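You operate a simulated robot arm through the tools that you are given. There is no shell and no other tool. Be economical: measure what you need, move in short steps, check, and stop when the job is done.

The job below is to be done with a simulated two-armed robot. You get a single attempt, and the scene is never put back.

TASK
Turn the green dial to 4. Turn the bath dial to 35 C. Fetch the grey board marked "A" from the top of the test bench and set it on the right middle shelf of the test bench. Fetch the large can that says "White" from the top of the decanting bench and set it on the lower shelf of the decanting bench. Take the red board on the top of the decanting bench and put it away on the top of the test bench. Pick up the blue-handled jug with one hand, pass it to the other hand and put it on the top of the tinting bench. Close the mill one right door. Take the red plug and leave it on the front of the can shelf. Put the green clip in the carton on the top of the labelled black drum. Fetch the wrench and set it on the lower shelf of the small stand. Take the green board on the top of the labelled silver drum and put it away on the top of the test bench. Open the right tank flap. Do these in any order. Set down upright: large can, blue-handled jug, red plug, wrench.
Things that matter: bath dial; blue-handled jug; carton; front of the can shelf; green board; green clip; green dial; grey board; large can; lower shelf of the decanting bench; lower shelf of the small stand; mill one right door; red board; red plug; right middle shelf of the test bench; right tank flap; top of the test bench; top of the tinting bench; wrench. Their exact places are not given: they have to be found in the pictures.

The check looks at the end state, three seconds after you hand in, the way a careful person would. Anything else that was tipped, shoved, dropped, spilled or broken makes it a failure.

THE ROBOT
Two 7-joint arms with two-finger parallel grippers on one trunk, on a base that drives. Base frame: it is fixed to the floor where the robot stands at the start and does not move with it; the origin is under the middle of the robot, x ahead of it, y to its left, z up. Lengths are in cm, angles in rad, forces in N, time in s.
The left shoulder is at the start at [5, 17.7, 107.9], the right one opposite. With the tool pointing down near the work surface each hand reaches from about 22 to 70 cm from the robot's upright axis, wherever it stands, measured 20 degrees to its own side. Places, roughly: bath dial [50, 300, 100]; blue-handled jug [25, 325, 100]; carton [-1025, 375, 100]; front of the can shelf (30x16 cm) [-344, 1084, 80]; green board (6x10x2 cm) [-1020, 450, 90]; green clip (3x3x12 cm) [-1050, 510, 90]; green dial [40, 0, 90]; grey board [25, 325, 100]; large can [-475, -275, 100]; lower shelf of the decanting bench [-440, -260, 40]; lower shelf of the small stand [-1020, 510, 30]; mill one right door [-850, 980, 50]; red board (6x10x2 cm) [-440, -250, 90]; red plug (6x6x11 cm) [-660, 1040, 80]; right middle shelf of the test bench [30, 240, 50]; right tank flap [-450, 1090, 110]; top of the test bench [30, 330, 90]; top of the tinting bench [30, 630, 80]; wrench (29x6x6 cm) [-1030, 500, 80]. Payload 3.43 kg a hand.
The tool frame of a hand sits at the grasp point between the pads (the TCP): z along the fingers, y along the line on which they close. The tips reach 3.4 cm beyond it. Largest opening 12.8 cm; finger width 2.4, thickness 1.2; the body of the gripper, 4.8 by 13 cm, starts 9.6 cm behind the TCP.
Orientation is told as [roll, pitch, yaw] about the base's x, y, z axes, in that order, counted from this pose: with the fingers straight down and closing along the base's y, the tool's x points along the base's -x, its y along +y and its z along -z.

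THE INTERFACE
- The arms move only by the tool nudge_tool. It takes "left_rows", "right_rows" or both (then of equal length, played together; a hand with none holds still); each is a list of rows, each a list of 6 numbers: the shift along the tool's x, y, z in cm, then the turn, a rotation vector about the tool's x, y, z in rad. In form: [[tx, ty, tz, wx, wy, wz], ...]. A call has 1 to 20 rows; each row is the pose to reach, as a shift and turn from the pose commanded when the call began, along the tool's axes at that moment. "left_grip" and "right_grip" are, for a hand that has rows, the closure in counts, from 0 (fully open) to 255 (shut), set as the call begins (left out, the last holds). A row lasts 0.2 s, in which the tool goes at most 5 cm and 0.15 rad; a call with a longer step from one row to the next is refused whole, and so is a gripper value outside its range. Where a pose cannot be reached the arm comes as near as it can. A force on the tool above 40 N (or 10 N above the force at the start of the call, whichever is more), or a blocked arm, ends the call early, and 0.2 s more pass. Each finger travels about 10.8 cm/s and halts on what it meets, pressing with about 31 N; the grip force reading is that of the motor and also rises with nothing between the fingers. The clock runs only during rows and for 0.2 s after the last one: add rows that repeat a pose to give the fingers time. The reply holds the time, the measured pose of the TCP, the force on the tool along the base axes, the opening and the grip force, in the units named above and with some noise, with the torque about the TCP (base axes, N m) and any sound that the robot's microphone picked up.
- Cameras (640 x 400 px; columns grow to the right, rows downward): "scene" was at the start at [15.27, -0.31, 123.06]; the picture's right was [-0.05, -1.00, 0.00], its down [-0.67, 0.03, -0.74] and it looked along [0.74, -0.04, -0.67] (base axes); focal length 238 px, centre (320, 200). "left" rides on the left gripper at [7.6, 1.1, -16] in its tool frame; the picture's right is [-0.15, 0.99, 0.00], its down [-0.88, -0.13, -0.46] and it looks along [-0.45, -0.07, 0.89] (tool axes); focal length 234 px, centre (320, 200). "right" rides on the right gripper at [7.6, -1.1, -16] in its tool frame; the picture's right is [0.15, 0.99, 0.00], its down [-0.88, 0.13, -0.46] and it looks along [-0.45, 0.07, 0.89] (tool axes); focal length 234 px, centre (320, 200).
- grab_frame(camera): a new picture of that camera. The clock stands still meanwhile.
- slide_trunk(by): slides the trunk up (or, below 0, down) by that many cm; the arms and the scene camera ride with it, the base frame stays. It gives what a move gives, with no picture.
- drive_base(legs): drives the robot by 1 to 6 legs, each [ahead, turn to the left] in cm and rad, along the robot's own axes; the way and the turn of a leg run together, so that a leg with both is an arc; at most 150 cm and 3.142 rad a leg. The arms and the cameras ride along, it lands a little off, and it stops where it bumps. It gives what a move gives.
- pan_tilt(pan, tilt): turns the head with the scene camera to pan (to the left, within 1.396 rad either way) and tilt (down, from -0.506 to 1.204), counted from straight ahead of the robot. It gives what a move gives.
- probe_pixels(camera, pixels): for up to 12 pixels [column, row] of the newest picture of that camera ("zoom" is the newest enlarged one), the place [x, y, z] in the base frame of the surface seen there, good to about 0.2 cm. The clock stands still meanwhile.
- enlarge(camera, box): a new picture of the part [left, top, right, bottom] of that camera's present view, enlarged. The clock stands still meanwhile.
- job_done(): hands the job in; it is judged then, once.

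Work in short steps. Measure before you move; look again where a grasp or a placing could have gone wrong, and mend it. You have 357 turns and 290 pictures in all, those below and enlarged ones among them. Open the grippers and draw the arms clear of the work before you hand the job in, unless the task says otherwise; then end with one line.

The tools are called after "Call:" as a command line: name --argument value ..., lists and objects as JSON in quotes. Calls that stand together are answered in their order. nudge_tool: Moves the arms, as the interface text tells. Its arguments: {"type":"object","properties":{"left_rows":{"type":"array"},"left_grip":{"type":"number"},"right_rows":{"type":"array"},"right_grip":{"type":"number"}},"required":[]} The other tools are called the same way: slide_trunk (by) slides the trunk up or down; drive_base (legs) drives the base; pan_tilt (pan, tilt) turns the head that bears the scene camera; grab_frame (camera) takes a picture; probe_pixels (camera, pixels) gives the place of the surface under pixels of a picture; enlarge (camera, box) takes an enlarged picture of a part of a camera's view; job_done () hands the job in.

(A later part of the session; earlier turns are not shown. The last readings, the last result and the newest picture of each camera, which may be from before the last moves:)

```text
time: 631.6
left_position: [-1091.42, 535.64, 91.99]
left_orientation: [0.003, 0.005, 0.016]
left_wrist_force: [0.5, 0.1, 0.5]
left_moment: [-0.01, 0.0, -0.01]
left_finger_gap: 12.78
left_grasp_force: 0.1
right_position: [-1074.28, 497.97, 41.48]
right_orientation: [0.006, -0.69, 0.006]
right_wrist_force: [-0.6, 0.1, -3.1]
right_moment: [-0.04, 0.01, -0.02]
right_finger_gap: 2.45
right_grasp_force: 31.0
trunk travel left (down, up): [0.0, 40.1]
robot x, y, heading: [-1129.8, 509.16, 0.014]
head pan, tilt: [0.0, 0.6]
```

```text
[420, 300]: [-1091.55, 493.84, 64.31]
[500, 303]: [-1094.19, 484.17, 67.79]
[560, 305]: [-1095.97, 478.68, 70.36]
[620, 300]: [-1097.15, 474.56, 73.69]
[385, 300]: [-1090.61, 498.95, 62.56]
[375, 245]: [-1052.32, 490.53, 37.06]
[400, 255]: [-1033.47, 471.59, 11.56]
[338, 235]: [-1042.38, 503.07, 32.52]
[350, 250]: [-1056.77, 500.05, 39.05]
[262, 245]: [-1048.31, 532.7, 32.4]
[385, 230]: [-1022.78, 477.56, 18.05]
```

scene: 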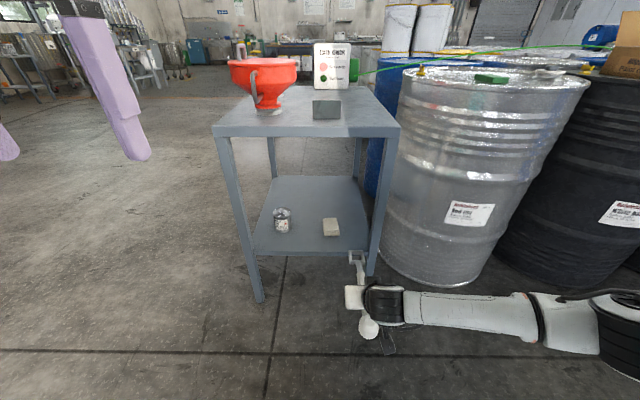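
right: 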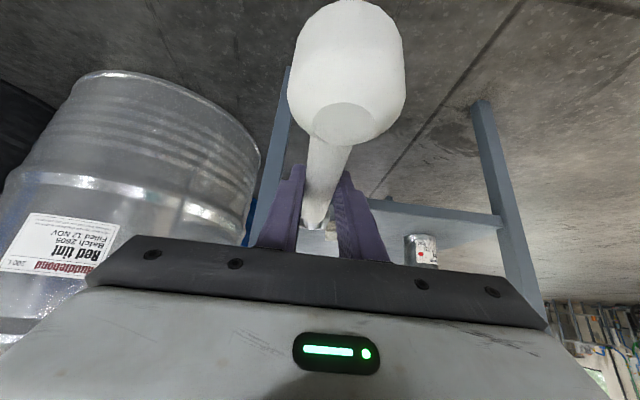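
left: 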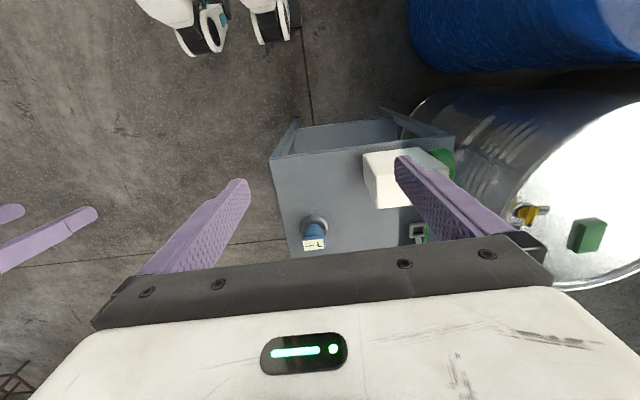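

The right forearm would hit the stand's front leg (-1052,490.5). Better to do this with the left arm, whose forearm passes between the legs. I reverse: raise, go back and set the wrench on the stand top again.

Call:
nudge_tool --right_rows '[[-2, 0, -2.4, 0, 0, 0], [-4, 0, -4.8, 0, 0, 0], [-6, 0, -7.3, 0, 0, 0], [-8, 0, -9.7, 0, 0, 0], [-10, 0, -12, 0, 0, 0], [-12, 0, -14.5, 0, 0, 0], [-14, 0, -17, 0, 0, 0], [-14.5, 0, -17.6, 0, 0, 0]]'

Call:
slide_trunk --by 26

Call:
drive_base --legs '[[41, -0.012]]'

Call:
grab_frame --camera "right"

```text
time: 633.4
left_position: [-1091.42, 535.56, 92.09]
left_orientation: [0.004, 0.004, 0.018]
left_wrist_force: [-0.1, 0.7, -0.2]
left_moment: [-0.03, 0.0, 0.0]
left_finger_gap: 12.78
left_grasp_force: 0.0
right_position: [-1074.51, 497.76, 64.7]
right_orientation: [0.002, -0.69, 0.006]
right_wrist_force: [-0.1, 0.8, -3.7]
right_moment: [-0.03, 0.0, -0.02]
right_finger_gap: 2.43
right_grasp_force: 31.1
trunk travel left (down, up): [0.0, 40.1]
robot x, y, heading: [-1129.92, 509.33, 0.015]
head pan, tilt: [0.0, 0.6]
```

```text
time: 636.1
left_position: [-1091.32, 535.53, 118.04]
left_orientation: [0.004, 0.005, 0.018]
left_wrist_force: [0.5, -0.5, -0.2]
left_moment: [0.02, 0.0, -0.01]
left_finger_gap: 12.81
left_grasp_force: 0.0
right_position: [-1074.48, 497.75, 90.62]
right_orientation: [0.003, -0.69, 0.006]
right_wrist_force: [0.8, 0.1, -3.5]
right_moment: [0.02, -0.02, -0.01]
right_finger_gap: 2.44
right_grasp_force: 31.1
trunk travel left (down, up): [-26.0, 14.1]
robot x, y, heading: [-1129.88, 509.55, 0.014]
head pan, tilt: [0.0, 0.6]
```

```text
time: 638.7
left_position: [-1049.46, 536.14, 117.97]
left_orientation: [0.004, 0.004, 0.019]
left_wrist_force: [-0.4, -0.2, 0.3]
left_moment: [0.03, 0.02, 0.0]
left_finger_gap: 12.79
left_grasp_force: 0.0
right_position: [-1032.51, 498.31, 90.56]
right_orientation: [0.005, -0.689, 0.005]
right_wrist_force: [0.9, 0.2, -3.0]
right_moment: [0.02, -0.03, 0.02]
right_finger_gap: 2.44
right_grasp_force: 31.5
trunk travel left (down, up): [-26.0, 14.1]
robot x, y, heading: [-1087.91, 509.99, 0.015]
head pan, tilt: [0.0, 0.6]
```

```text
86 pictures are left
```

right: 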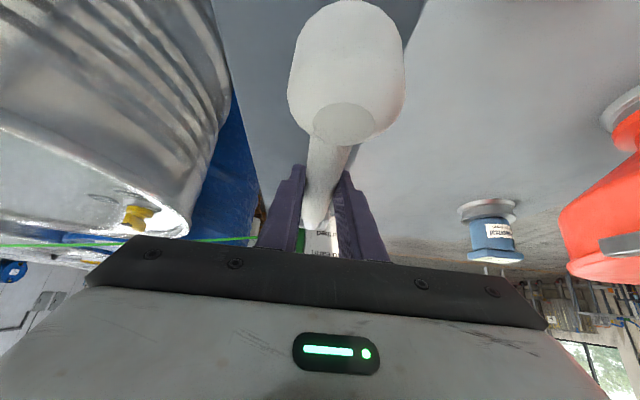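

Back over its spot. I lower 6.8 to the table, release, and retract upward.

Call:
nudge_tool --right_rows '[[1.6, 0, 1.9, 0, 0, 0], [3.2, 0, 3.8, 0, 0, 0], [3.9, 0, 4.7, 0, 0, 0], [4.3, 0, 5.2, 0, 0, 0], [4.5, 0, 5.4, 0, 0, 0]]'

Call:
nudge_tool --right_rows '[[0, 0, 0, 0, 0, 0], [0, 0, 0, 0, 0, 0], [0, 0, 0, 0, 0, 0], [-1.3, 0, -1.5, 0, 0, 0], [-3.8, 0, -4.5, 0, 0, 0], [-6.3, 0, -7.7, 0, 0, 0], [-8.8, 0, -10.7, 0, 0, 0], [-10, 0, -13, 0, 0.1, 0], [-9, 0, -15.5, 0, 0.2, 0], [-7, 0, -18, 0, 0.33, 0]]' --right_grip 130

Call:
grab_frame --camera "scene"

```text
time: 639.9
left_position: [-1049.59, 536.02, 118.07]
left_orientation: [0.003, 0.001, 0.018]
left_wrist_force: [0.1, 0.0, -0.4]
left_moment: [0.02, 0.0, -0.01]
left_finger_gap: 12.77
left_grasp_force: 0.1
right_position: [-1032.59, 498.4, 83.79]
right_orientation: [0.003, -0.695, 0.003]
right_wrist_force: [-0.8, -1.5, 9.3]
right_moment: [-0.07, 0.83, 0.13]
right_finger_gap: 2.47
right_grasp_force: 31.8
trunk travel left (down, up): [-26.0, 14.1]
robot x, y, heading: [-1087.75, 509.86, 0.016]
head pan, tilt: [0.0, 0.6]
```

```text
time: 642.1
left_position: [-1049.53, 536.11, 118.1]
left_orientation: [0.003, 0.004, 0.018]
left_wrist_force: [0.0, -0.1, -0.1]
left_moment: [-0.02, 0.01, -0.02]
left_finger_gap: 12.8
left_grasp_force: 0.0
right_position: [-1038.85, 498.33, 102.04]
right_orientation: [0.001, -0.357, 0.008]
right_wrist_force: [-0.2, -0.9, -0.2]
right_moment: [0.0, 0.01, 0.02]
right_finger_gap: 6.3
right_grasp_force: 0.1
trunk travel left (down, up): [-26.0, 14.1]
robot x, y, heading: [-1088.36, 509.8, 0.01]
head pan, tilt: [0.0, 0.6]
```

```text
85 pictures are left
```

scene: 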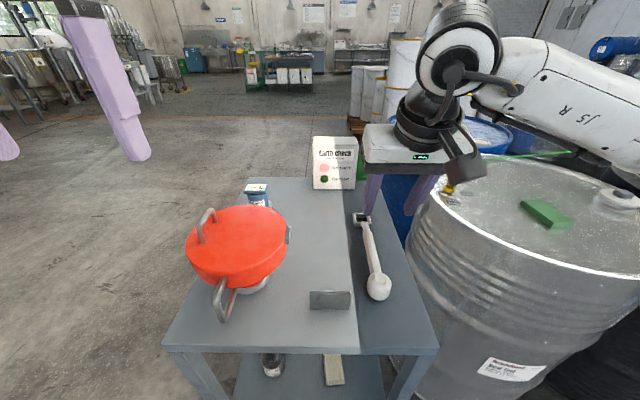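

I restore the right hand, then shift the robot to y≈486 so the left hand can take the wrench.

Call:
nudge_tool --right_rows '[[1.5, -1.3, -2.7, 0, 0.06, 0], [3, -2.7, -5.4, 0, 0.12, 0], [4.5, -4, -8, 0, 0.18, 0], [6, -5.3, -10.7, 0, 0.24, 0], [7.5, -6.6, -13.4, 0, 0.3, 0], [8.9, -8, -16, 0, 0.357, 0], [8.9, -8, -16, 0, 0.357, 0]]' --right_grip 255

Call:
drive_base --legs '[[-25, -0.01], [0, -1.571], [23, 0], [0, 1.571]]'

Call:
grab_frame --camera "scene"

```text
time: 643.7
left_position: [-1049.56, 536.08, 118.07]
left_orientation: [0.005, 0.004, 0.017]
left_wrist_force: [0.3, 0.6, 0.2]
left_moment: [0.02, -0.03, 0.04]
left_finger_gap: 12.8
left_grasp_force: 0.1
right_position: [-1052.63, 490.33, 113.79]
right_orientation: [0.002, -0.001, 0.006]
right_wrist_force: [0.1, 0.1, -0.3]
right_moment: [-0.02, -0.03, 0.0]
right_finger_gap: 0.01
right_grasp_force: 31.0
trunk travel left (down, up): [-26.0, 14.1]
robot x, y, heading: [-1088.1, 510.16, 0.012]
head pan, tilt: [0.0, 0.6]
```

```text
time: 654.5
left_position: [-1074.47, 511.35, 118.06]
left_orientation: [0.004, 0.003, -0.01]
left_wrist_force: [0.0, -0.9, 0.1]
left_moment: [0.01, 0.01, -0.01]
left_finger_gap: 12.8
left_grasp_force: 0.1
right_position: [-1078.59, 465.76, 113.72]
right_orientation: [0.002, -0.003, -0.019]
right_wrist_force: [-0.4, -0.2, 0.3]
right_moment: [-0.03, 0.0, 0.02]
right_finger_gap: 0.0
right_grasp_force: 31.1
trunk travel left (down, up): [-26.0, 14.1]
robot x, y, heading: [-1113.52, 486.32, -0.009]
head pan, tilt: [0.0, 0.6]
```

```text
84 pictures are left
```

scene: 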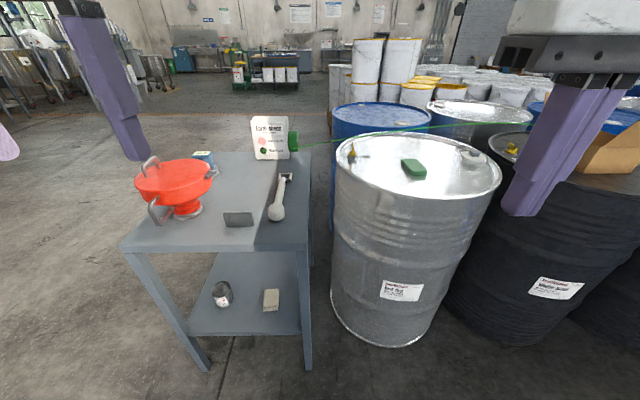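

I probe the wrench again, then drive in 24 and tilt the left hand above it.

Call:
probe_pixels --camera "scene" --pixels '[[284, 180], [281, 190], [279, 200], [277, 212], [270, 300], [262, 292], [278, 300], [290, 300], [300, 290]]'

Call:
drive_base --legs '[[24, 0.009]]'

```text
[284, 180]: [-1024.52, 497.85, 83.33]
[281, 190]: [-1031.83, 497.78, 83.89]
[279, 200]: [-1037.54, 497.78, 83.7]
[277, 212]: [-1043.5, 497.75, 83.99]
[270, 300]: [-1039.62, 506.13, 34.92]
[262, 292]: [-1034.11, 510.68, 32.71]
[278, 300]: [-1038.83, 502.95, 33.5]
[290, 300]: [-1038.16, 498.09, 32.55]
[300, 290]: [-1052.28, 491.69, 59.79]
```

```text
time: 656.3
left_position: [-1050.78, 511.73, 117.94]
left_orientation: [0.005, 0.003, 0.001]
left_wrist_force: [0.4, -1.0, 0.1]
left_moment: [0.02, -0.01, 0.02]
left_finger_gap: 12.79
left_grasp_force: 0.1
right_position: [-1054.62, 466.05, 113.66]
right_orientation: [0.003, -0.002, -0.009]
right_wrist_force: [0.9, 0.4, -0.3]
right_moment: [0.03, 0.04, 0.01]
right_finger_gap: 0.01
right_grasp_force: 30.9
trunk travel left (down, up): [-26.0, 14.1]
robot x, y, heading: [-1090.02, 486.12, -0.001]
head pan, tilt: [0.0, 0.6]
```

I bring the left hand over the shaft with a 0.69 tilt.

Call:
nudge_tool --left_rows '[[-2, -1.6, 1, 0, -0.08, 0], [-4, -3.2, 2, 0, -0.16, 0], [-6, -4.8, 4, 0, -0.24, 0], [-8, -6.4, 6, 0, -0.32, 0], [-10, -8, 8, 0, -0.4, 0], [-12, -9.6, 10, 0, -0.48, 0], [-14, -11.2, 12, 0, -0.56, 0], [-16, -12.8, 14, 0, -0.64, 0], [-17.8, -13.9, 17, 0, -0.69, 0], [-17.8, -13.9, 18, 0, -0.69, 0]]' --left_grip 130

Call:
grab_frame --camera "left"

```text
time: 658.5
left_position: [-1033.25, 497.85, 99.82]
left_orientation: [0.006, -0.688, 0.001]
left_wrist_force: [0.7, 0.6, -0.8]
left_moment: [0.03, -0.01, -0.04]
left_finger_gap: 6.26
left_grasp_force: 0.0
right_position: [-1054.72, 465.98, 113.72]
right_orientation: [0.002, -0.004, -0.009]
right_wrist_force: [0.4, -0.6, -0.1]
right_moment: [0.0, -0.01, -0.03]
right_finger_gap: 0.0
right_grasp_force: 31.1
trunk travel left (down, up): [-26.0, 14.1]
robot x, y, heading: [-1089.9, 486.05, -0.009]
head pan, tilt: [0.0, 0.6]
```

```text
83 pictures are left
```

left: 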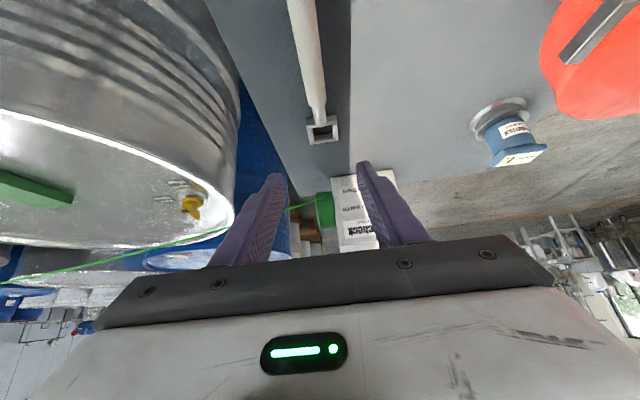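

In line with the shaft. I lower 16 (vertical), close and lift.

Call:
nudge_tool --left_rows '[[2.7, 0, 3.1, 0, 0, 0], [5.4, 0, 6.2, 0, 0, 0], [8, 0, 9.3, 0, 0, 0], [9.4, 0, 11, 0, 0, 0], [10.2, 0, 12.2, 0, 0, 0], [10.2, 0, 12.2, 0, 0, 0]]'

Call:
nudge_tool --left_rows '[[0, 0, 0, 0, 0, 0], [0, 0, 0, 0, 0, 0], [0, 0, 0, 0, 0, 0], [-0.6, 0, -0.8, 0, 0, 0], [-1.5, 0, -1.8, 0, 0, 0], [-3.2, 0, -3.9, 0, 0, 0], [-3.8, 0, -4.6, 0, 0, 0]]' --left_grip 255

Call:
grab_frame --camera "left"

```text
time: 659.9
left_position: [-1033.21, 497.89, 84.07]
left_orientation: [0.006, -0.687, -0.002]
left_wrist_force: [0.6, -0.3, 0.5]
left_moment: [0.0, 0.03, -0.05]
left_finger_gap: 6.25
left_grasp_force: 0.0
right_position: [-1054.6, 466.11, 113.78]
right_orientation: [0.002, -0.003, -0.007]
right_wrist_force: [-0.2, 0.6, 0.0]
right_moment: [0.01, 0.02, 0.07]
right_finger_gap: 0.02
right_grasp_force: 31.5
trunk travel left (down, up): [-26.0, 14.1]
robot x, y, heading: [-1089.83, 486.12, -0.004]
head pan, tilt: [0.0, 0.6]
```

```text
time: 661.5
left_position: [-1033.19, 497.9, 90.01]
left_orientation: [0.004, -0.687, -0.004]
left_wrist_force: [-0.4, 0.0, -3.6]
left_moment: [0.03, 0.04, 0.04]
left_finger_gap: 2.41
left_grasp_force: 31.2
right_position: [-1054.63, 466.04, 113.69]
right_orientation: [0.001, -0.004, -0.009]
right_wrist_force: [-0.2, -0.2, -0.8]
right_moment: [0.02, 0.0, 0.02]
right_finger_gap: 0.0
right_grasp_force: 30.9
trunk travel left (down, up): [-26.0, 14.1]
robot x, y, heading: [-1089.73, 486.54, -0.0]
head pan, tilt: [0.0, 0.6]
```

```text
82 pictures are left
```

left: 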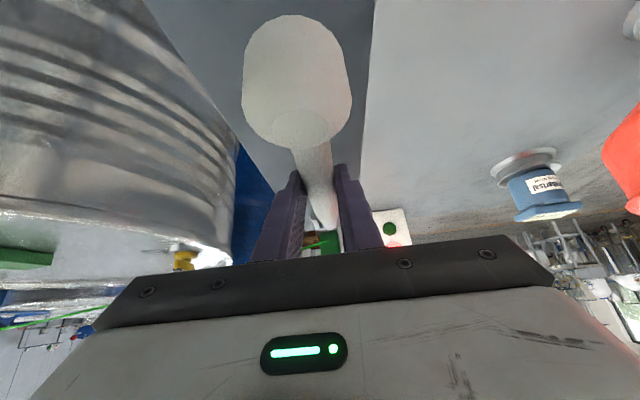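

Held. I back out 41, lower the trunk fully, and lower the arm to z≈39.5 in the open.

Call:
drive_base --legs '[[-41, 0]]'

Call:
slide_trunk --by -26

Call:
nudge_tool --left_rows '[[2, 0, 2.4, 0, 0, 0], [4, 0, 4.8, 0, 0, 0], [6, 0, 7.3, 0, 0, 0], [8, 0, 9.7, 0, 0, 0], [10, 0, 12, 0, 0, 0], [12, 0, 14.5, 0, 0, 0], [14, 0, 17, 0, 0, 0], [15.4, 0, 18.8, 0, 0, 0], [15.4, 0, 18.8, 0, 0, 0]]'

Call:
grab_frame --camera "scene"

Call:
grab_frame --camera "left"

```text
time: 664.0
left_position: [-1073.42, 498.34, 89.96]
left_orientation: [0.006, -0.687, 0.002]
left_wrist_force: [0.0, -0.2, -3.4]
left_moment: [-0.04, 0.03, -0.02]
left_finger_gap: 2.45
left_grasp_force: 30.3
right_position: [-1094.66, 466.14, 113.77]
right_orientation: [0.003, -0.002, -0.003]
right_wrist_force: [0.0, -1.0, 0.1]
right_moment: [0.01, -0.01, -0.01]
right_finger_gap: 0.01
right_grasp_force: 31.9
trunk travel left (down, up): [-26.0, 14.1]
robot x, y, heading: [-1130.33, 485.75, 0.007]
head pan, tilt: [0.0, 0.6]
```

```text
time: 666.6
left_position: [-1073.42, 498.24, 63.85]
left_orientation: [0.005, -0.686, 0.004]
left_wrist_force: [-0.1, -0.1, -3.3]
left_moment: [0.02, 0.01, -0.02]
left_finger_gap: 2.42
left_grasp_force: 30.7
right_position: [-1094.65, 466.28, 87.76]
right_orientation: [0.001, -0.003, -0.003]
right_wrist_force: [1.1, -0.6, -0.3]
right_moment: [0.03, 0.0, 0.0]
right_finger_gap: 0.01
right_grasp_force: 31.0
trunk travel left (down, up): [0.0, 40.1]
robot x, y, heading: [-1129.98, 486.42, 0.002]
head pan, tilt: [0.0, 0.6]
```

```text
time: 668.6
left_position: [-1073.42, 498.29, 39.67]
left_orientation: [0.005, -0.686, 0.002]
left_wrist_force: [-0.2, -0.4, -4.1]
left_moment: [0.04, 0.05, -0.03]
left_finger_gap: 2.44
left_grasp_force: 31.1
right_position: [-1094.64, 466.23, 87.73]
right_orientation: [0.002, -0.004, -0.002]
right_wrist_force: [0.0, 1.0, -0.4]
right_moment: [-0.01, 0.02, -0.03]
right_finger_gap: 0.0
right_grasp_force: 30.9
trunk travel left (down, up): [0.0, 40.1]
robot x, y, heading: [-1130.27, 486.45, 0.008]
head pan, tilt: [0.0, 0.6]
```

```text
81 pictures are left
```

scene: 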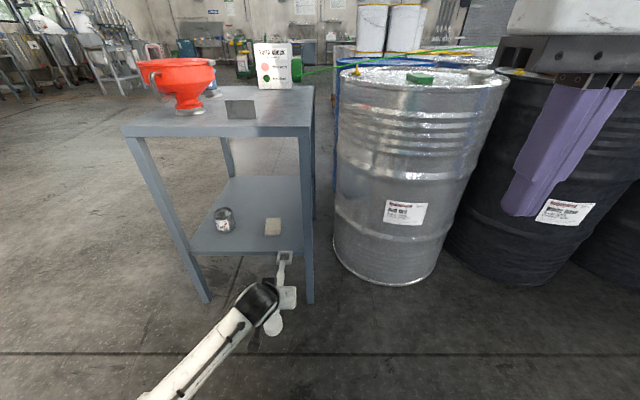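

```text
80 pictures are left
```

left: 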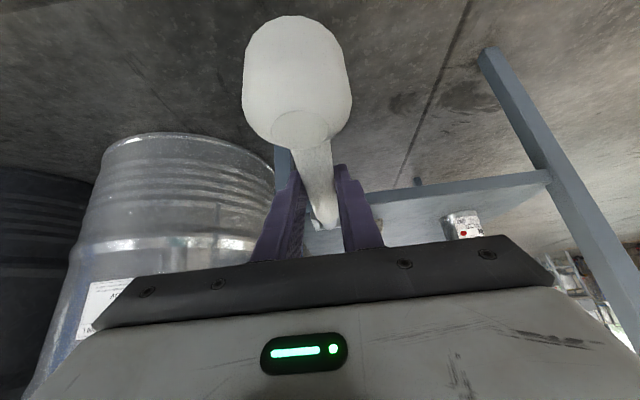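

The wrench points into the strip. Clearance to the leg (y≤492.2) and board (y≥502.9) is small; I nudge 0.4 left and drive in 20, then check.

Call:
nudge_tool --left_rows '[[0, 0.4, 0, 0, 0, 0], [0, 0.4, 0, 0, 0, 0]]'

Call:
drive_base --legs '[[20, -0.004]]'

Call:
grab_frame --camera "scene"

Call:
grab_frame --camera "left"

```text
time: 669.2
left_position: [-1073.31, 498.73, 39.58]
left_orientation: [0.006, -0.687, 0.004]
left_wrist_force: [0.3, -0.1, -3.0]
left_moment: [0.0, 0.0, 0.01]
left_finger_gap: 2.48
left_grasp_force: 31.2
right_position: [-1094.73, 466.19, 87.7]
right_orientation: [0.001, -0.002, -0.004]
right_wrist_force: [-0.1, -0.3, 0.6]
right_moment: [0.0, 0.02, 0.05]
right_finger_gap: 0.0
right_grasp_force: 31.2
trunk travel left (down, up): [0.0, 40.1]
robot x, y, heading: [-1129.9, 486.11, 0.002]
head pan, tilt: [0.0, 0.6]
```

```text
time: 670.9
left_position: [-1053.31, 498.39, 39.61]
left_orientation: [0.005, -0.687, -0.002]
left_wrist_force: [-0.7, -0.3, -3.2]
left_moment: [0.0, -0.01, -0.02]
left_finger_gap: 2.42
left_grasp_force: 31.3
right_position: [-1074.79, 465.84, 87.6]
right_orientation: [0.003, -0.003, -0.009]
right_wrist_force: [-0.4, -0.4, -0.3]
right_moment: [0.0, -0.04, -0.01]
right_finger_gap: 0.0
right_grasp_force: 31.2
trunk travel left (down, up): [0.0, 40.1]
robot x, y, heading: [-1110.14, 486.15, -0.009]
head pan, tilt: [0.0, 0.6]
```

```text
79 pictures are left
```

scene: 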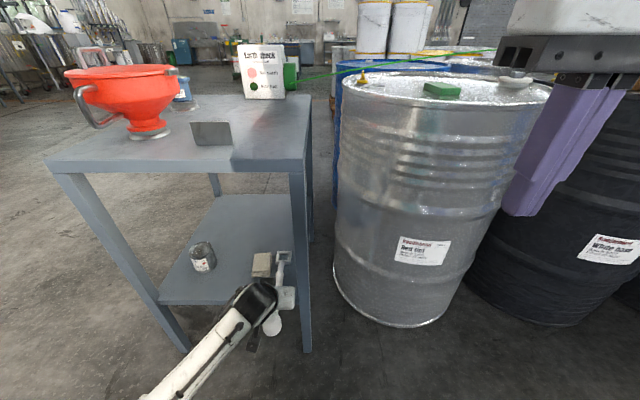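

```text
78 pictures are left
```

left: 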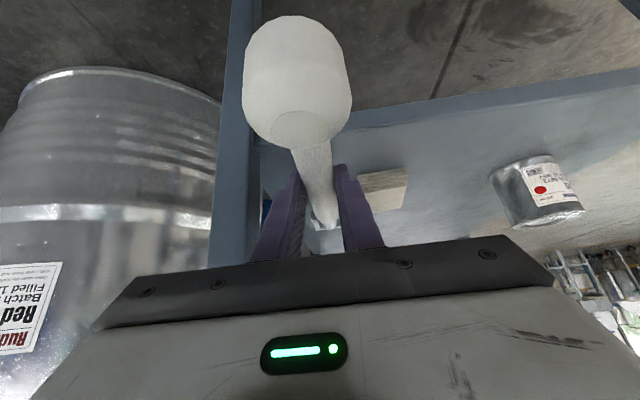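

I probe the leg's exact right edge and the board edge in the left view.

Call:
probe_pixels --camera "left" --pixels '[[246, 170], [225, 170], [215, 200], [365, 185], [400, 180], [362, 200], [270, 160]]'

Call:
probe_pixels --camera "scene" --pixels '[[293, 220], [302, 220], [309, 220], [254, 265], [270, 268], [262, 258]]'

```text
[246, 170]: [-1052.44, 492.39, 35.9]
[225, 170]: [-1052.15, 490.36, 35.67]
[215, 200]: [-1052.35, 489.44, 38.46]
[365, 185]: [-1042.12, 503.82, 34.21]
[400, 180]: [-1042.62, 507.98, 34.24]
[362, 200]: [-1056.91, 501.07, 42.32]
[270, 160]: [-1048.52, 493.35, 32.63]
```

```text
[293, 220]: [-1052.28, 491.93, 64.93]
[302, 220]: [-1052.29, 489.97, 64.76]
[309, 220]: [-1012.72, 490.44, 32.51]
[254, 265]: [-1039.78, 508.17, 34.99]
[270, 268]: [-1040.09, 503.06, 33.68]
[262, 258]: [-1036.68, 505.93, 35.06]
```

Leg edge y=492.5, board from y=503.3. The 13-cm wide gripper body needs TCP y≈499.7; I shift +1.4 left and drive the last 19 cm.

Call:
nudge_tool --left_rows '[[0, 0.7, 0, 0, 0, 0], [0, 1.4, 0, 0, 0, 0], [0, 1.4, 0, 0, 0, 0]]'

Call:
drive_base --legs '[[10, 0.009]]'

Call:
grab_frame --camera "left"

```text
time: 671.6
left_position: [-1053.4, 499.67, 39.57]
left_orientation: [0.005, -0.686, -0.003]
left_wrist_force: [-0.6, 0.5, -2.9]
left_moment: [0.0, 0.01, 0.0]
left_finger_gap: 2.41
left_grasp_force: 30.3
right_position: [-1074.69, 465.95, 87.69]
right_orientation: [0.001, -0.003, -0.01]
right_wrist_force: [0.6, 0.0, -0.1]
right_moment: [-0.06, 0.03, 0.01]
right_finger_gap: 0.03
right_grasp_force: 31.1
trunk travel left (down, up): [0.0, 40.1]
robot x, y, heading: [-1109.92, 485.96, -0.005]
head pan, tilt: [0.0, 0.6]
```

```text
time: 672.8
left_position: [-1043.76, 500.1, 39.73]
left_orientation: [0.005, -0.687, 0.003]
left_wrist_force: [0.5, -0.9, -3.7]
left_moment: [-0.03, -0.02, 0.0]
left_finger_gap: 2.43
left_grasp_force: 30.4
right_position: [-1064.9, 466.2, 87.84]
right_orientation: [0.002, -0.004, -0.003]
right_wrist_force: [0.2, 0.2, -0.5]
right_moment: [0.01, -0.01, 0.01]
right_finger_gap: 0.0
right_grasp_force: 31.0
trunk travel left (down, up): [0.0, 40.1]
robot x, y, heading: [-1100.06, 485.88, 0.001]
head pan, tilt: [0.0, 0.6]
```

```text
77 pictures are left
```

left: 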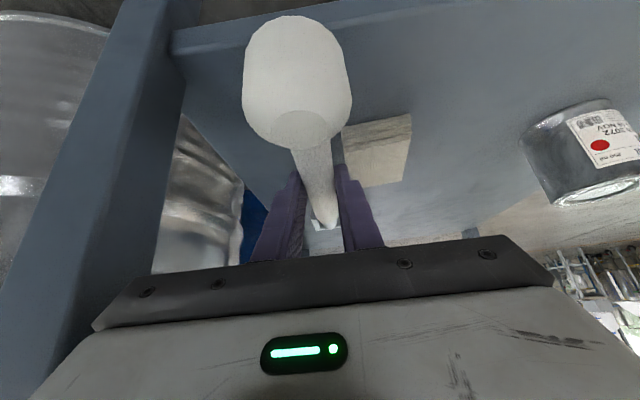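

Clear so far. I drive the last 9 cm.

Call:
drive_base --legs '[[9, 0]]'

Call:
grab_frame --camera "left"

Call:
grab_frame --camera "scene"

```text
time: 673.9
left_position: [-1034.6, 499.98, 39.62]
left_orientation: [0.006, -0.686, 0.001]
left_wrist_force: [0.2, -0.6, -3.0]
left_moment: [0.01, -0.02, -0.02]
left_finger_gap: 2.42
left_grasp_force: 31.1
right_position: [-1056.0, 466.16, 87.71]
right_orientation: [0.002, -0.004, -0.006]
right_wrist_force: [-0.5, 0.4, 0.0]
right_moment: [-0.02, -0.02, 0.0]
right_finger_gap: 0.01
right_grasp_force: 30.9
trunk travel left (down, up): [0.0, 40.1]
robot x, y, heading: [-1090.95, 485.99, -0.003]
head pan, tilt: [0.0, 0.6]
```

```text
76 pictures are left
```

left: 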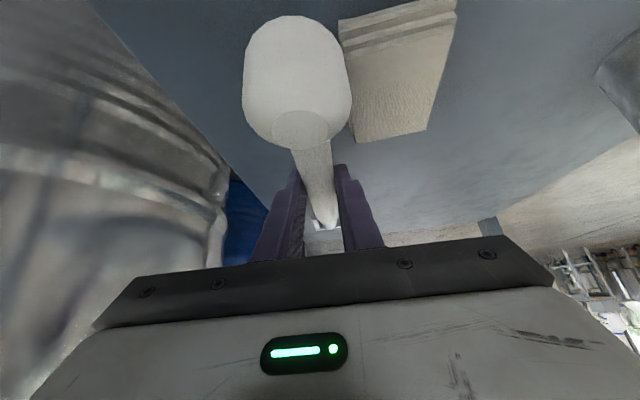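

```text
75 pictures are left
```

scene: 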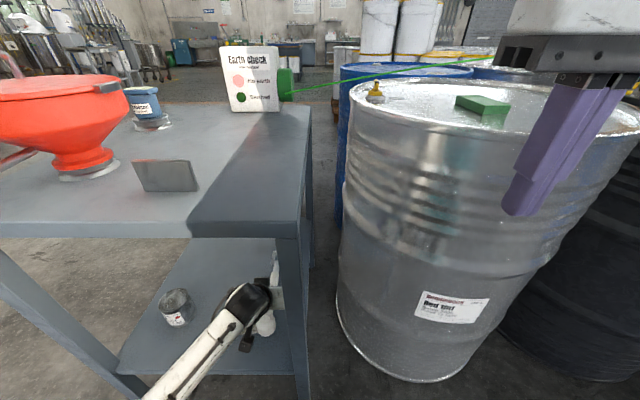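

Knob is close to the board; I shift 0.5 right and lower gently ~3 cm to contact.

Call:
nudge_tool --left_rows '[[0, -0.5, 0, 0, 0, 0], [0.7, -0.5, 0.85, 0, 0, 0], [1.3, -0.5, 1.6, 0, 0, 0], [1.7, -0.5, 2.05, 0, 0, 0], [1.9, -0.5, 2.3, 0, 0, 0], [2.05, -0.5, 2.5, 0, 0, 0], [2.05, -0.5, 2.5, 0, 0, 0]]'

Call:
grab_frame --camera "left"

```text
time: 675.5
left_position: [-1034.52, 499.51, 36.55]
left_orientation: [0.005, -0.692, 0.002]
left_wrist_force: [-5.6, 0.6, 13.9]
left_moment: [0.02, 0.56, 0.01]
left_finger_gap: 2.45
left_grasp_force: 30.5
right_position: [-1055.98, 466.11, 87.91]
right_orientation: [0.001, -0.006, -0.006]
right_wrist_force: [0.0, -0.7, 0.3]
right_moment: [-0.03, 0.02, -0.02]
right_finger_gap: 0.02
right_grasp_force: 30.5
trunk travel left (down, up): [0.0, 40.1]
robot x, y, heading: [-1091.09, 485.88, 0.004]
head pan, tilt: [0.0, 0.6]
```

```text
74 pictures are left
```

left: 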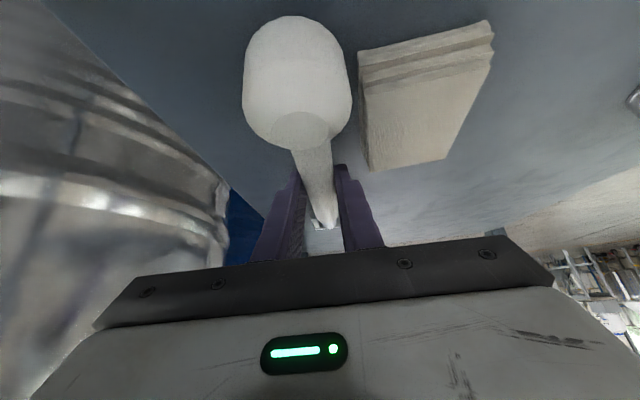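

Wrench rests on the shelf (14 N). I open slightly (to ~3.5 cm), rise along the tool axis, and back the base out.

Call:
nudge_tool --left_rows '[[0, 0, -0.1, 0, 0, 0], [0, 0, -0.1, 0, 0, 0], [0, 0, -0.1, 0, 0, 0], [0, 0, -1.5, 0, 0, 0], [0, 0, -3.5, 0, 0, 0], [0, 0, -6, 0, 0, 0], [0, 0, -7, 0, 0, 0]]' --left_grip 185

Call:
grab_frame --camera "left"

Call:
drive_base --legs '[[-42, 0]]'

Call:
grab_frame --camera "scene"

```text
time: 677.3
left_position: [-1037.56, 501.6, 43.18]
left_orientation: [0.04, -0.72, 0.0]
left_wrist_force: [-0.7, -0.1, 0.2]
left_moment: [-0.01, 0.0, -0.01]
left_finger_gap: 3.52
left_grasp_force: 0.2
right_position: [-1055.95, 466.11, 87.72]
right_orientation: [-0.001, -0.004, -0.006]
right_wrist_force: [-0.6, 0.9, -0.2]
right_moment: [-0.04, 0.02, -0.02]
right_finger_gap: 0.02
right_grasp_force: 31.1
trunk travel left (down, up): [0.0, 40.1]
robot x, y, heading: [-1091.19, 485.83, -0.003]
head pan, tilt: [0.0, 0.6]
stopped in row 7 (left hand): the arm was blocked; the commanded pose is now the measured one
```

```text
73 pictures are left
```

left: 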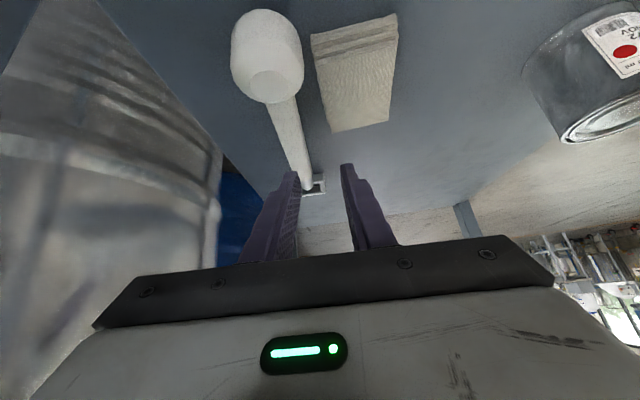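

```text
time: 679.9
left_position: [-1079.38, 501.62, 43.12]
left_orientation: [0.041, -0.718, 0.005]
left_wrist_force: [0.0, 0.3, 0.0]
left_moment: [0.02, 0.03, 0.01]
left_finger_gap: 3.53
left_grasp_force: 0.0
right_position: [-1097.64, 466.2, 87.74]
right_orientation: [0.001, -0.002, -0.002]
right_wrist_force: [-0.1, -0.2, -0.9]
right_moment: [-0.02, -0.01, 0.0]
right_finger_gap: 0.0
right_grasp_force: 31.1
trunk travel left (down, up): [0.0, 40.1]
robot x, y, heading: [-1132.86, 485.72, 0.001]
head pan, tilt: [0.0, 0.6]
```

```text
72 pictures are left
```

scene: 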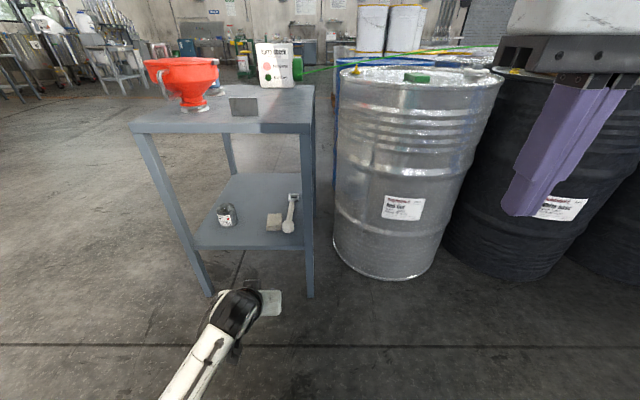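

Wrench rests on the lower shelf. I raise the trunk, turn to open floor (+y) and unfold the left arm carefully.

Call:
slide_trunk --by 38

Call:
drive_base --legs '[[-15, 0], [0, 1.57]]'

Call:
nudge_tool --left_rows '[[-3, 0, -0.5, 0, -0.08, 0], [-6, 0, -1, 0, -0.16, 0], [-9, 0, -1.5, 0, -0.24, 0], [-12, 0, -1, 0, -0.32, 0], [-15, 0, 0, 0, -0.4, 0], [-18, 0, 2, 0, -0.5, 0], [-20, 0, 5, 0, -0.6, 0], [-21, 0, 8, 0, -0.7, 0], [-22, 0, 11, 0, -0.8, 0], [-22, 0, 14, 0, -0.85, 0]]'

Call:
grab_frame --camera "scene"

```text
time: 683.5
left_position: [-1079.39, 501.64, 81.08]
left_orientation: [0.04, -0.719, 0.003]
left_wrist_force: [0.3, 0.1, 0.1]
left_moment: [0.02, 0.02, 0.01]
left_finger_gap: 3.55
left_grasp_force: 0.0
right_position: [-1097.61, 466.14, 125.74]
right_orientation: [0.003, -0.004, -0.001]
right_wrist_force: [-0.5, 0.0, -0.3]
right_moment: [-0.05, 0.01, 0.01]
right_finger_gap: 0.01
right_grasp_force: 31.4
trunk travel left (down, up): [-38.0, 2.1]
robot x, y, heading: [-1133.11, 486.24, 0.004]
head pan, tilt: [0.0, 0.6]
```

```text
time: 688.8
left_position: [-1163.71, 539.48, 81.23]
left_orientation: [0.039, -0.717, 1.58]
left_wrist_force: [-0.3, 0.4, 0.3]
left_moment: [-0.02, 0.0, 0.01]
left_finger_gap: 3.49
left_grasp_force: 0.1
right_position: [-1128.23, 521.37, 125.62]
right_orientation: [0.003, -0.005, 1.573]
right_wrist_force: [-0.8, -0.4, 0.1]
right_moment: [0.03, 0.01, 0.0]
right_finger_gap: 0.01
right_grasp_force: 31.2
trunk travel left (down, up): [-38.0, 2.1]
robot x, y, heading: [-1148.12, 486.08, 1.578]
head pan, tilt: [0.0, 0.6]
```

```text
time: 691.0
left_position: [-1163.91, 564.15, 87.36]
left_orientation: [1.12, -1.54, 0.482]
left_wrist_force: [-0.5, 0.1, 0.5]
left_moment: [-0.01, 0.01, 0.03]
left_finger_gap: 3.52
left_grasp_force: 0.0
left hand out of reach, approached as far as the arm can: row 10
right_position: [-1128.15, 521.19, 125.75]
right_orientation: [0.003, -0.005, 1.572]
right_wrist_force: [0.0, -1.0, 0.3]
right_moment: [-0.01, 0.0, -0.04]
right_finger_gap: 0.04
right_grasp_force: 31.5
trunk travel left (down, up): [-38.0, 2.1]
robot x, y, heading: [-1148.0, 485.66, 1.579]
head pan, tilt: [0.0, 0.6]
```

```text
71 pictures are left
```

scene: 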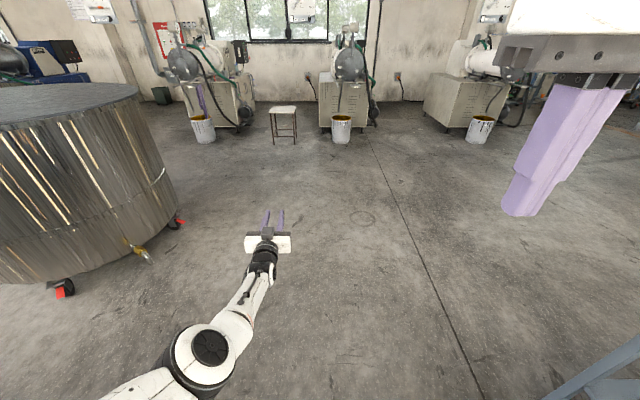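

Stretched level. I raise it, spin +1.4, pull in, unspin and pitch down (the sequence that worked before).

Call:
nudge_tool --left_rows '[[-4, 0, 0, 0, 0, 0.14], [-8, 0, 0, 0, 0, 0.28], [-12, 0, 0, 0, 0, 0.42], [-16, 0, 0, 0, 0, 0.56], [-20, 0, 0, 0, 0, 0.7], [-23, 0, 0, 0, 0, 0.84], [-26, 0, 0, 0, 0, 0.98], [-26, 0, 0, 0, 0, 1.12], [-26, 0, 0, 0, 0, 1.26], [-26, 0, 0, 0, 0, 1.4], [-26, 0, -4, 0, 0, 1.4], [-26, 0, -8, 0, 0, 1.4], [-26, 0, -12, 0, 0, 1.4], [-26, 0, -16, 0, 0, 1.4], [-26, 0, -20, 0, 0, 1.4], [-26, 0, -24, 0, 0, 1.4], [-26, 0, -27, 0, 0, 1.4]]'

Call:
grab_frame --camera "scene"

```text
time: 694.5
left_position: [-1162.78, 537.28, 112.98]
left_orientation: [1.569, -0.142, 0.035]
left_wrist_force: [0.4, -0.3, -0.5]
left_moment: [0.01, 0.0, -0.02]
left_finger_gap: 3.51
left_grasp_force: 0.0
right_position: [-1128.14, 521.23, 125.79]
right_orientation: [0.003, -0.006, 1.574]
right_wrist_force: [0.6, 0.7, 0.4]
right_moment: [0.02, 0.04, 0.0]
right_finger_gap: 0.0
right_grasp_force: 30.9
trunk travel left (down, up): [-38.0, 2.1]
robot x, y, heading: [-1147.72, 486.12, 1.581]
head pan, tilt: [0.0, 0.6]
```

```text
70 pictures are left
```

scene: 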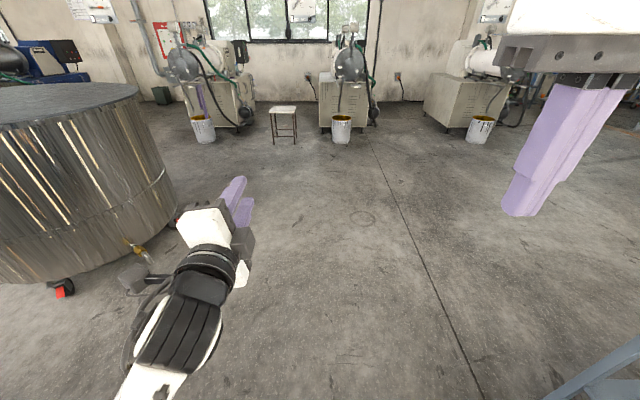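

Elbow is left-low; I ratchet once more: unspin here, push out, spin +1.4, pull in.

Call:
nudge_tool --left_rows '[[0, 0, 0, 0, 0, -0.14], [0, 0, 0, 0, 0, -0.28], [0, 0, 0, 0, 0, -0.42], [0, 0, 0, 0, 0, -0.56], [0, 0, 0, 0, 0, -0.7], [0, 0, 0, 0, 0, -0.84], [0, 0, 0, 0, 0, -0.98], [0, 0, 0, 0, 0, -1.12], [0, 0, 0, 0, 0, -1.26], [0, 0, 0, 0, 0, -1.4], [0, 0, 5, 0, 0, -1.4], [0, 0, 10, 0, 0, -1.4], [0, 0, 15, 0, 0, -1.4], [0, 0, 20, 0, 0, -1.4], [0, 0, 25, 0, 0, -1.4], [0, 0, 28, 0, 0, -1.4]]'

Call:
nudge_tool --left_rows '[[0, 0, 0, 0, 0, 0.14], [0, 0, 0, 0, 0, 0.28], [0, 0, 0, 0, 0, 0.42], [0, 0, 0, 0, 0, 0.56], [0, 0, 0, 0, 0, 0.7], [0, 0, 0, 0, 0, 0.84], [0, 0, 0, 0, 0, 0.98], [0, 0, 0, 0, 0, 1.12], [0, 0, 0, 0, 0, 1.26], [0, 0, 0, 0, 0, 1.4], [0, 0, -5, 0, 0, 1.4], [0, 0, -10, 0, 0, 1.4], [0, 0, -15, 0, 0, 1.4], [0, 0, -20, 0, 0, 1.4], [0, 0, -25, 0, 0, 1.4], [0, 0, -28, 0, 0, 1.4]]'

Call:
grab_frame --camera "scene"

```text
time: 696.4
left_position: [-1164.81, 537.81, 114.36]
left_orientation: [1.713, -1.122, -0.078]
left_wrist_force: [-0.3, 0.7, 0.7]
left_moment: [-0.01, 0.01, -0.03]
left_finger_gap: 3.51
left_grasp_force: 0.0
right_position: [-1128.23, 521.33, 125.72]
right_orientation: [0.002, -0.005, 1.574]
right_wrist_force: [0.5, 0.6, -0.3]
right_moment: [0.02, 0.01, 0.0]
right_finger_gap: 0.01
right_grasp_force: 31.2
trunk travel left (down, up): [-38.0, 2.1]
robot x, y, heading: [-1147.68, 485.97, 1.583]
head pan, tilt: [0.0, 0.6]
stopped in row 9 (left hand): the arm was blocked; the commanded pose is now the measured one
```

```text
time: 699.5
left_position: [-1169.38, 525.36, 111.1]
left_orientation: [1.788, 0.29, 0.437]
left_wrist_force: [-0.8, -0.6, -0.5]
left_moment: [-0.01, 0.0, 0.03]
left_finger_gap: 3.53
left_grasp_force: 0.0
left hand out of reach, approached as far as the arm can: row 11, 12, 13, 14, 15
right_position: [-1128.25, 521.31, 125.71]
right_orientation: [0.001, -0.005, 1.574]
right_wrist_force: [0.4, -0.4, -0.7]
right_moment: [-0.01, 0.02, -0.04]
right_finger_gap: 0.0
right_grasp_force: 30.9
trunk travel left (down, up): [-38.0, 2.1]
robot x, y, heading: [-1148.29, 485.7, 1.578]
head pan, tilt: [0.0, 0.6]
stopped in row 15 (left hand): the arm was blocked; the commanded pose is now the measured one
```

```text
69 pictures are left
```

scene: 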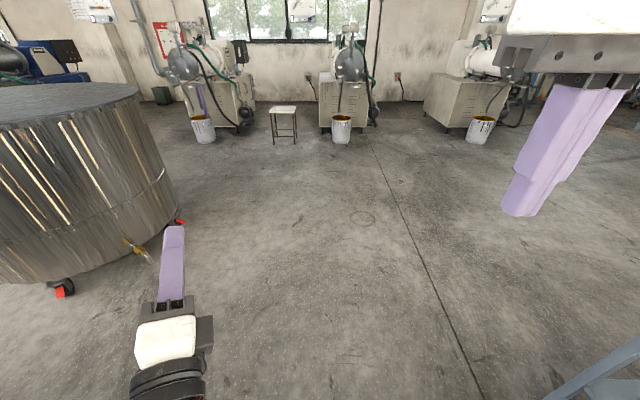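

I look toward the left arm to see where its elbow is now.

Call:
pan_tilt --pan 0.9 --tilt 0.7

Call:
grab_frame --camera "scene"

```text
time: 700.7
left_position: [-1169.33, 525.43, 111.12]
left_orientation: [1.79, 0.292, 0.435]
left_wrist_force: [-0.2, 0.2, -0.3]
left_moment: [0.02, -0.01, 0.0]
left_finger_gap: 3.53
left_grasp_force: 0.0
right_position: [-1128.15, 521.35, 125.66]
right_orientation: [0.002, -0.006, 1.572]
right_wrist_force: [-0.5, 0.6, 0.9]
right_moment: [-0.02, -0.01, 0.02]
right_finger_gap: 0.0
right_grasp_force: 31.4
trunk travel left (down, up): [-38.0, 2.1]
robot x, y, heading: [-1148.15, 486.02, 1.578]
head pan, tilt: [0.901, 0.7]
```

```text
68 pictures are left
```

scene: 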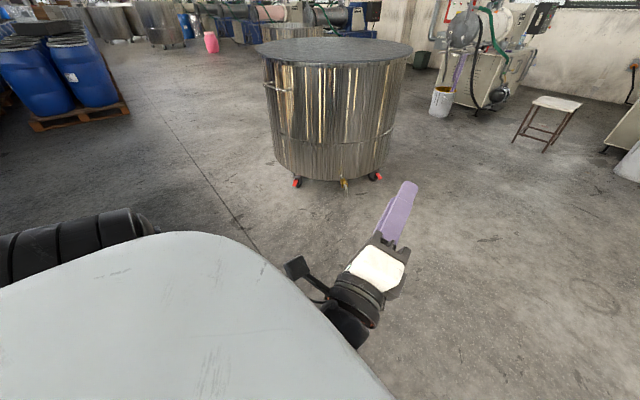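

Elbow seems out to the left/back. I push forward 15 while unspinning, then pitch as before.

Call:
nudge_tool --left_rows '[[0, 0, 3, 0, 0, -0.1], [0, 0, 6, 0, 0, -0.2], [0, 0, 9, 0, 0, -0.32], [0, 0, 12, 0, 0, -0.44], [0, 0, 15, 0, 0, -0.56], [0, 0, 15, 0, 0, -0.7], [0, 0, 15, 0, 0, -0.84], [0, 0, 15, 0, 0, -0.98], [0, 0, 15, 0, 0, -1.12], [0, 0, 15, 0, 0, -1.26], [0, 0, 15, 0, 0, -1.4], [0, 0, 15, 0, 0, -1.54], [0, 0, 15, 0, 0, -1.68], [0, 0, 15, 0, 0, -1.82], [0, 0, 15, 0, 0, -1.9]]'

Call:
grab_frame --camera "scene"

```text
time: 703.0
left_position: [-1176.05, 538.99, 115.46]
left_orientation: [1.993, -0.823, 0.026]
left_wrist_force: [0.4, 0.1, 0.1]
left_moment: [-0.02, 0.02, -0.01]
left_finger_gap: 3.53
left_grasp_force: 0.2
right_position: [-1128.25, 521.25, 125.76]
right_orientation: [0.001, -0.006, 1.574]
right_wrist_force: [0.1, 0.8, -0.4]
right_moment: [-0.02, 0.0, -0.03]
right_finger_gap: 0.0
right_grasp_force: 31.2
trunk travel left (down, up): [-38.0, 2.1]
robot x, y, heading: [-1148.16, 486.01, 1.576]
head pan, tilt: [0.901, 0.7]
stopped in row 11 (left hand): the arm was blocked; the commanded pose is now the measured one
```

```text
67 pictures are left
```

scene: 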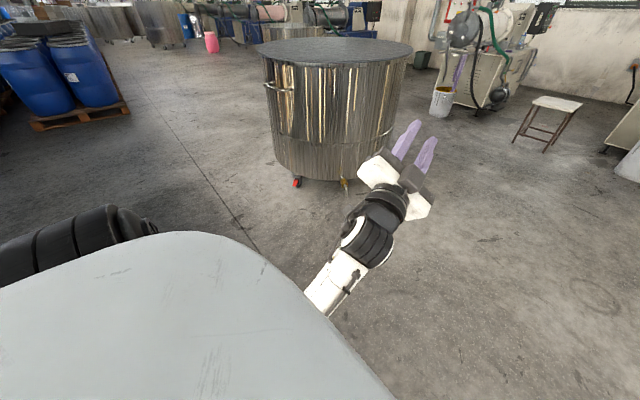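

Still low. I repeat the full recipe: stretch out level, spin to about -1.1, then +2.5 while straight, then pull in.

Call:
nudge_tool --left_rows '[[-0.9, -2, 4, 0.07, 0, 0], [-1.8, -4, 8, 0.14, 0, 0], [-2.7, -6, 12, 0.21, 0, 0], [-3.6, -8, 16, 0.28, 0, 0], [-4.5, -10, 20, 0.36, 0, 0], [-5.4, -12.3, 24, 0.43, 0, 0], [-5.4, -12.3, 24, 0.43, 0, 0]]'

Call:
nudge_tool --left_rows '[[0, 0, 0, 0, 0, -0.14], [0, 0, 0, 0, 0, -0.28], [0, 0, 0, 0, 0, -0.42], [0, 0, 0, 0, 0, -0.56], [0, 0, 0, 0, 0, -0.7], [0, 0, 0, 0, 0, -0.84], [0, 0, 0, 0, 0, -0.98], [0, 0, 0, 0, 0, -1.12], [0, 0, 0, 0, 0, -1.26], [0, 0, 0, 0, 0, -1.4], [0, 0, 0, 0, 0, -1.54], [0, 0, 0, 0, 0, -1.68], [0, 0, 0, 0, 0, -1.8]]'

Call:
nudge_tool --left_rows '[[0, 0, 0, 0, 0, 0.14], [0, 0, 0, 0, 0, 0.28], [0, 0, 0, 0, 0, 0.42], [0, 0, 0, 0, 0, 0.56], [0, 0, 0, 0, 0, 0.7], [0, 0, 0, 0, 0, 0.84], [0, 0, 0, 0, 0, 0.98], [0, 0, 0, 0, 0, 1.12], [0, 0, 0, 0, 0, 1.26], [0, 0, 0, 0, 0, 1.4], [0, 0, 0, 0, 0, 1.54], [0, 0, 0, 0, 0, 1.68], [0, 0, 0, 0, 0, 1.82], [0, 0, 0, 0, 0, 1.96], [0, 0, 0, 0, 0, 2.1], [0, 0, 0, 0, 0, 2.24], [0, 0, 0, 0, 0, 2.38], [0, 0, 0, 0, 0, 2.5]]'

Call:
nudge_tool --left_rows '[[0, 0, -3, 0, 0, 0], [0, 0, -6, 0, 0, 0], [0, 0, -9, 0, 0, 0], [0, 0, -12, 0, 0, 0], [0, 0, -15, 0, 0, 0], [0, 0, -18, 0, 0, 0], [0, 0, -21, 0, 0, 0], [0, 0, -24, 0, 0, 0], [0, 0, -27, 0, 0, 0]]'

Call:
grab_frame --camera "scene"

```text
time: 704.6
left_position: [-1172.42, 566.06, 118.68]
left_orientation: [1.565, -0.827, 0.024]
left_wrist_force: [-0.1, 0.1, -0.5]
left_moment: [-0.05, -0.03, 0.01]
left_finger_gap: 3.52
left_grasp_force: 0.1
right_position: [-1128.21, 521.31, 125.74]
right_orientation: [0.003, -0.005, 1.573]
right_wrist_force: [-0.1, 0.0, -0.2]
right_moment: [-0.01, 0.01, 0.01]
right_finger_gap: 0.0
right_grasp_force: 31.0
trunk travel left (down, up): [-38.0, 2.1]
robot x, y, heading: [-1147.83, 485.89, 1.576]
head pan, tilt: [0.901, 0.7]
```

```text
time: 707.4
left_position: [-1172.28, 566.1, 118.66]
left_orientation: [-1.566, -0.512, -3.125]
left_wrist_force: [0.3, -0.2, 0.3]
left_moment: [0.02, -0.01, 0.01]
left_finger_gap: 3.54
left_grasp_force: 0.0
right_position: [-1128.19, 521.44, 125.76]
right_orientation: [0.002, -0.004, 1.572]
right_wrist_force: [0.5, -1.1, -0.4]
right_moment: [-0.03, -0.02, -0.02]
right_finger_gap: 0.0
right_grasp_force: 31.4
trunk travel left (down, up): [-38.0, 2.1]
robot x, y, heading: [-1147.89, 486.0, 1.576]
head pan, tilt: [0.901, 0.7]
```

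```text
time: 711.2
left_position: [-1172.28, 566.22, 118.52]
left_orientation: [1.565, -0.122, 0.022]
left_wrist_force: [0.6, -1.2, 0.2]
left_moment: [0.01, -0.01, 0.0]
left_finger_gap: 3.54
left_grasp_force: 0.0
right_position: [-1128.07, 521.35, 125.78]
right_orientation: [0.001, -0.005, 1.572]
right_wrist_force: [0.4, -0.7, -0.2]
right_moment: [-0.02, 0.02, 0.0]
right_finger_gap: 0.0
right_grasp_force: 30.3
trunk travel left (down, up): [-38.0, 2.1]
robot x, y, heading: [-1148.1, 485.9, 1.576]
head pan, tilt: [0.901, 0.7]
```

```text
time: 713.2
left_position: [-1171.68, 539.1, 118.91]
left_orientation: [1.566, -0.125, 0.02]
left_wrist_force: [-0.9, -0.4, -0.1]
left_moment: [-0.02, -0.01, 0.04]
left_finger_gap: 3.53
left_grasp_force: 0.0
right_position: [-1128.24, 521.36, 125.74]
right_orientation: [0.001, -0.006, 1.571]
right_wrist_force: [-0.4, -0.2, -0.4]
right_moment: [-0.01, 0.0, 0.02]
right_finger_gap: 0.01
right_grasp_force: 30.6
trunk travel left (down, up): [-38.0, 2.1]
robot x, y, heading: [-1148.01, 486.14, 1.582]
head pan, tilt: [0.901, 0.7]
```

```text
66 pictures are left
```

scene: 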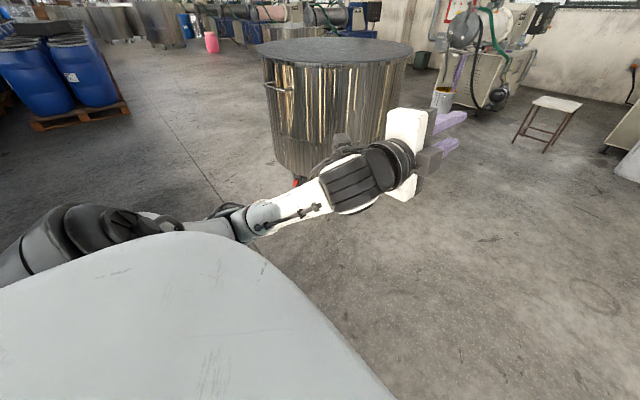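

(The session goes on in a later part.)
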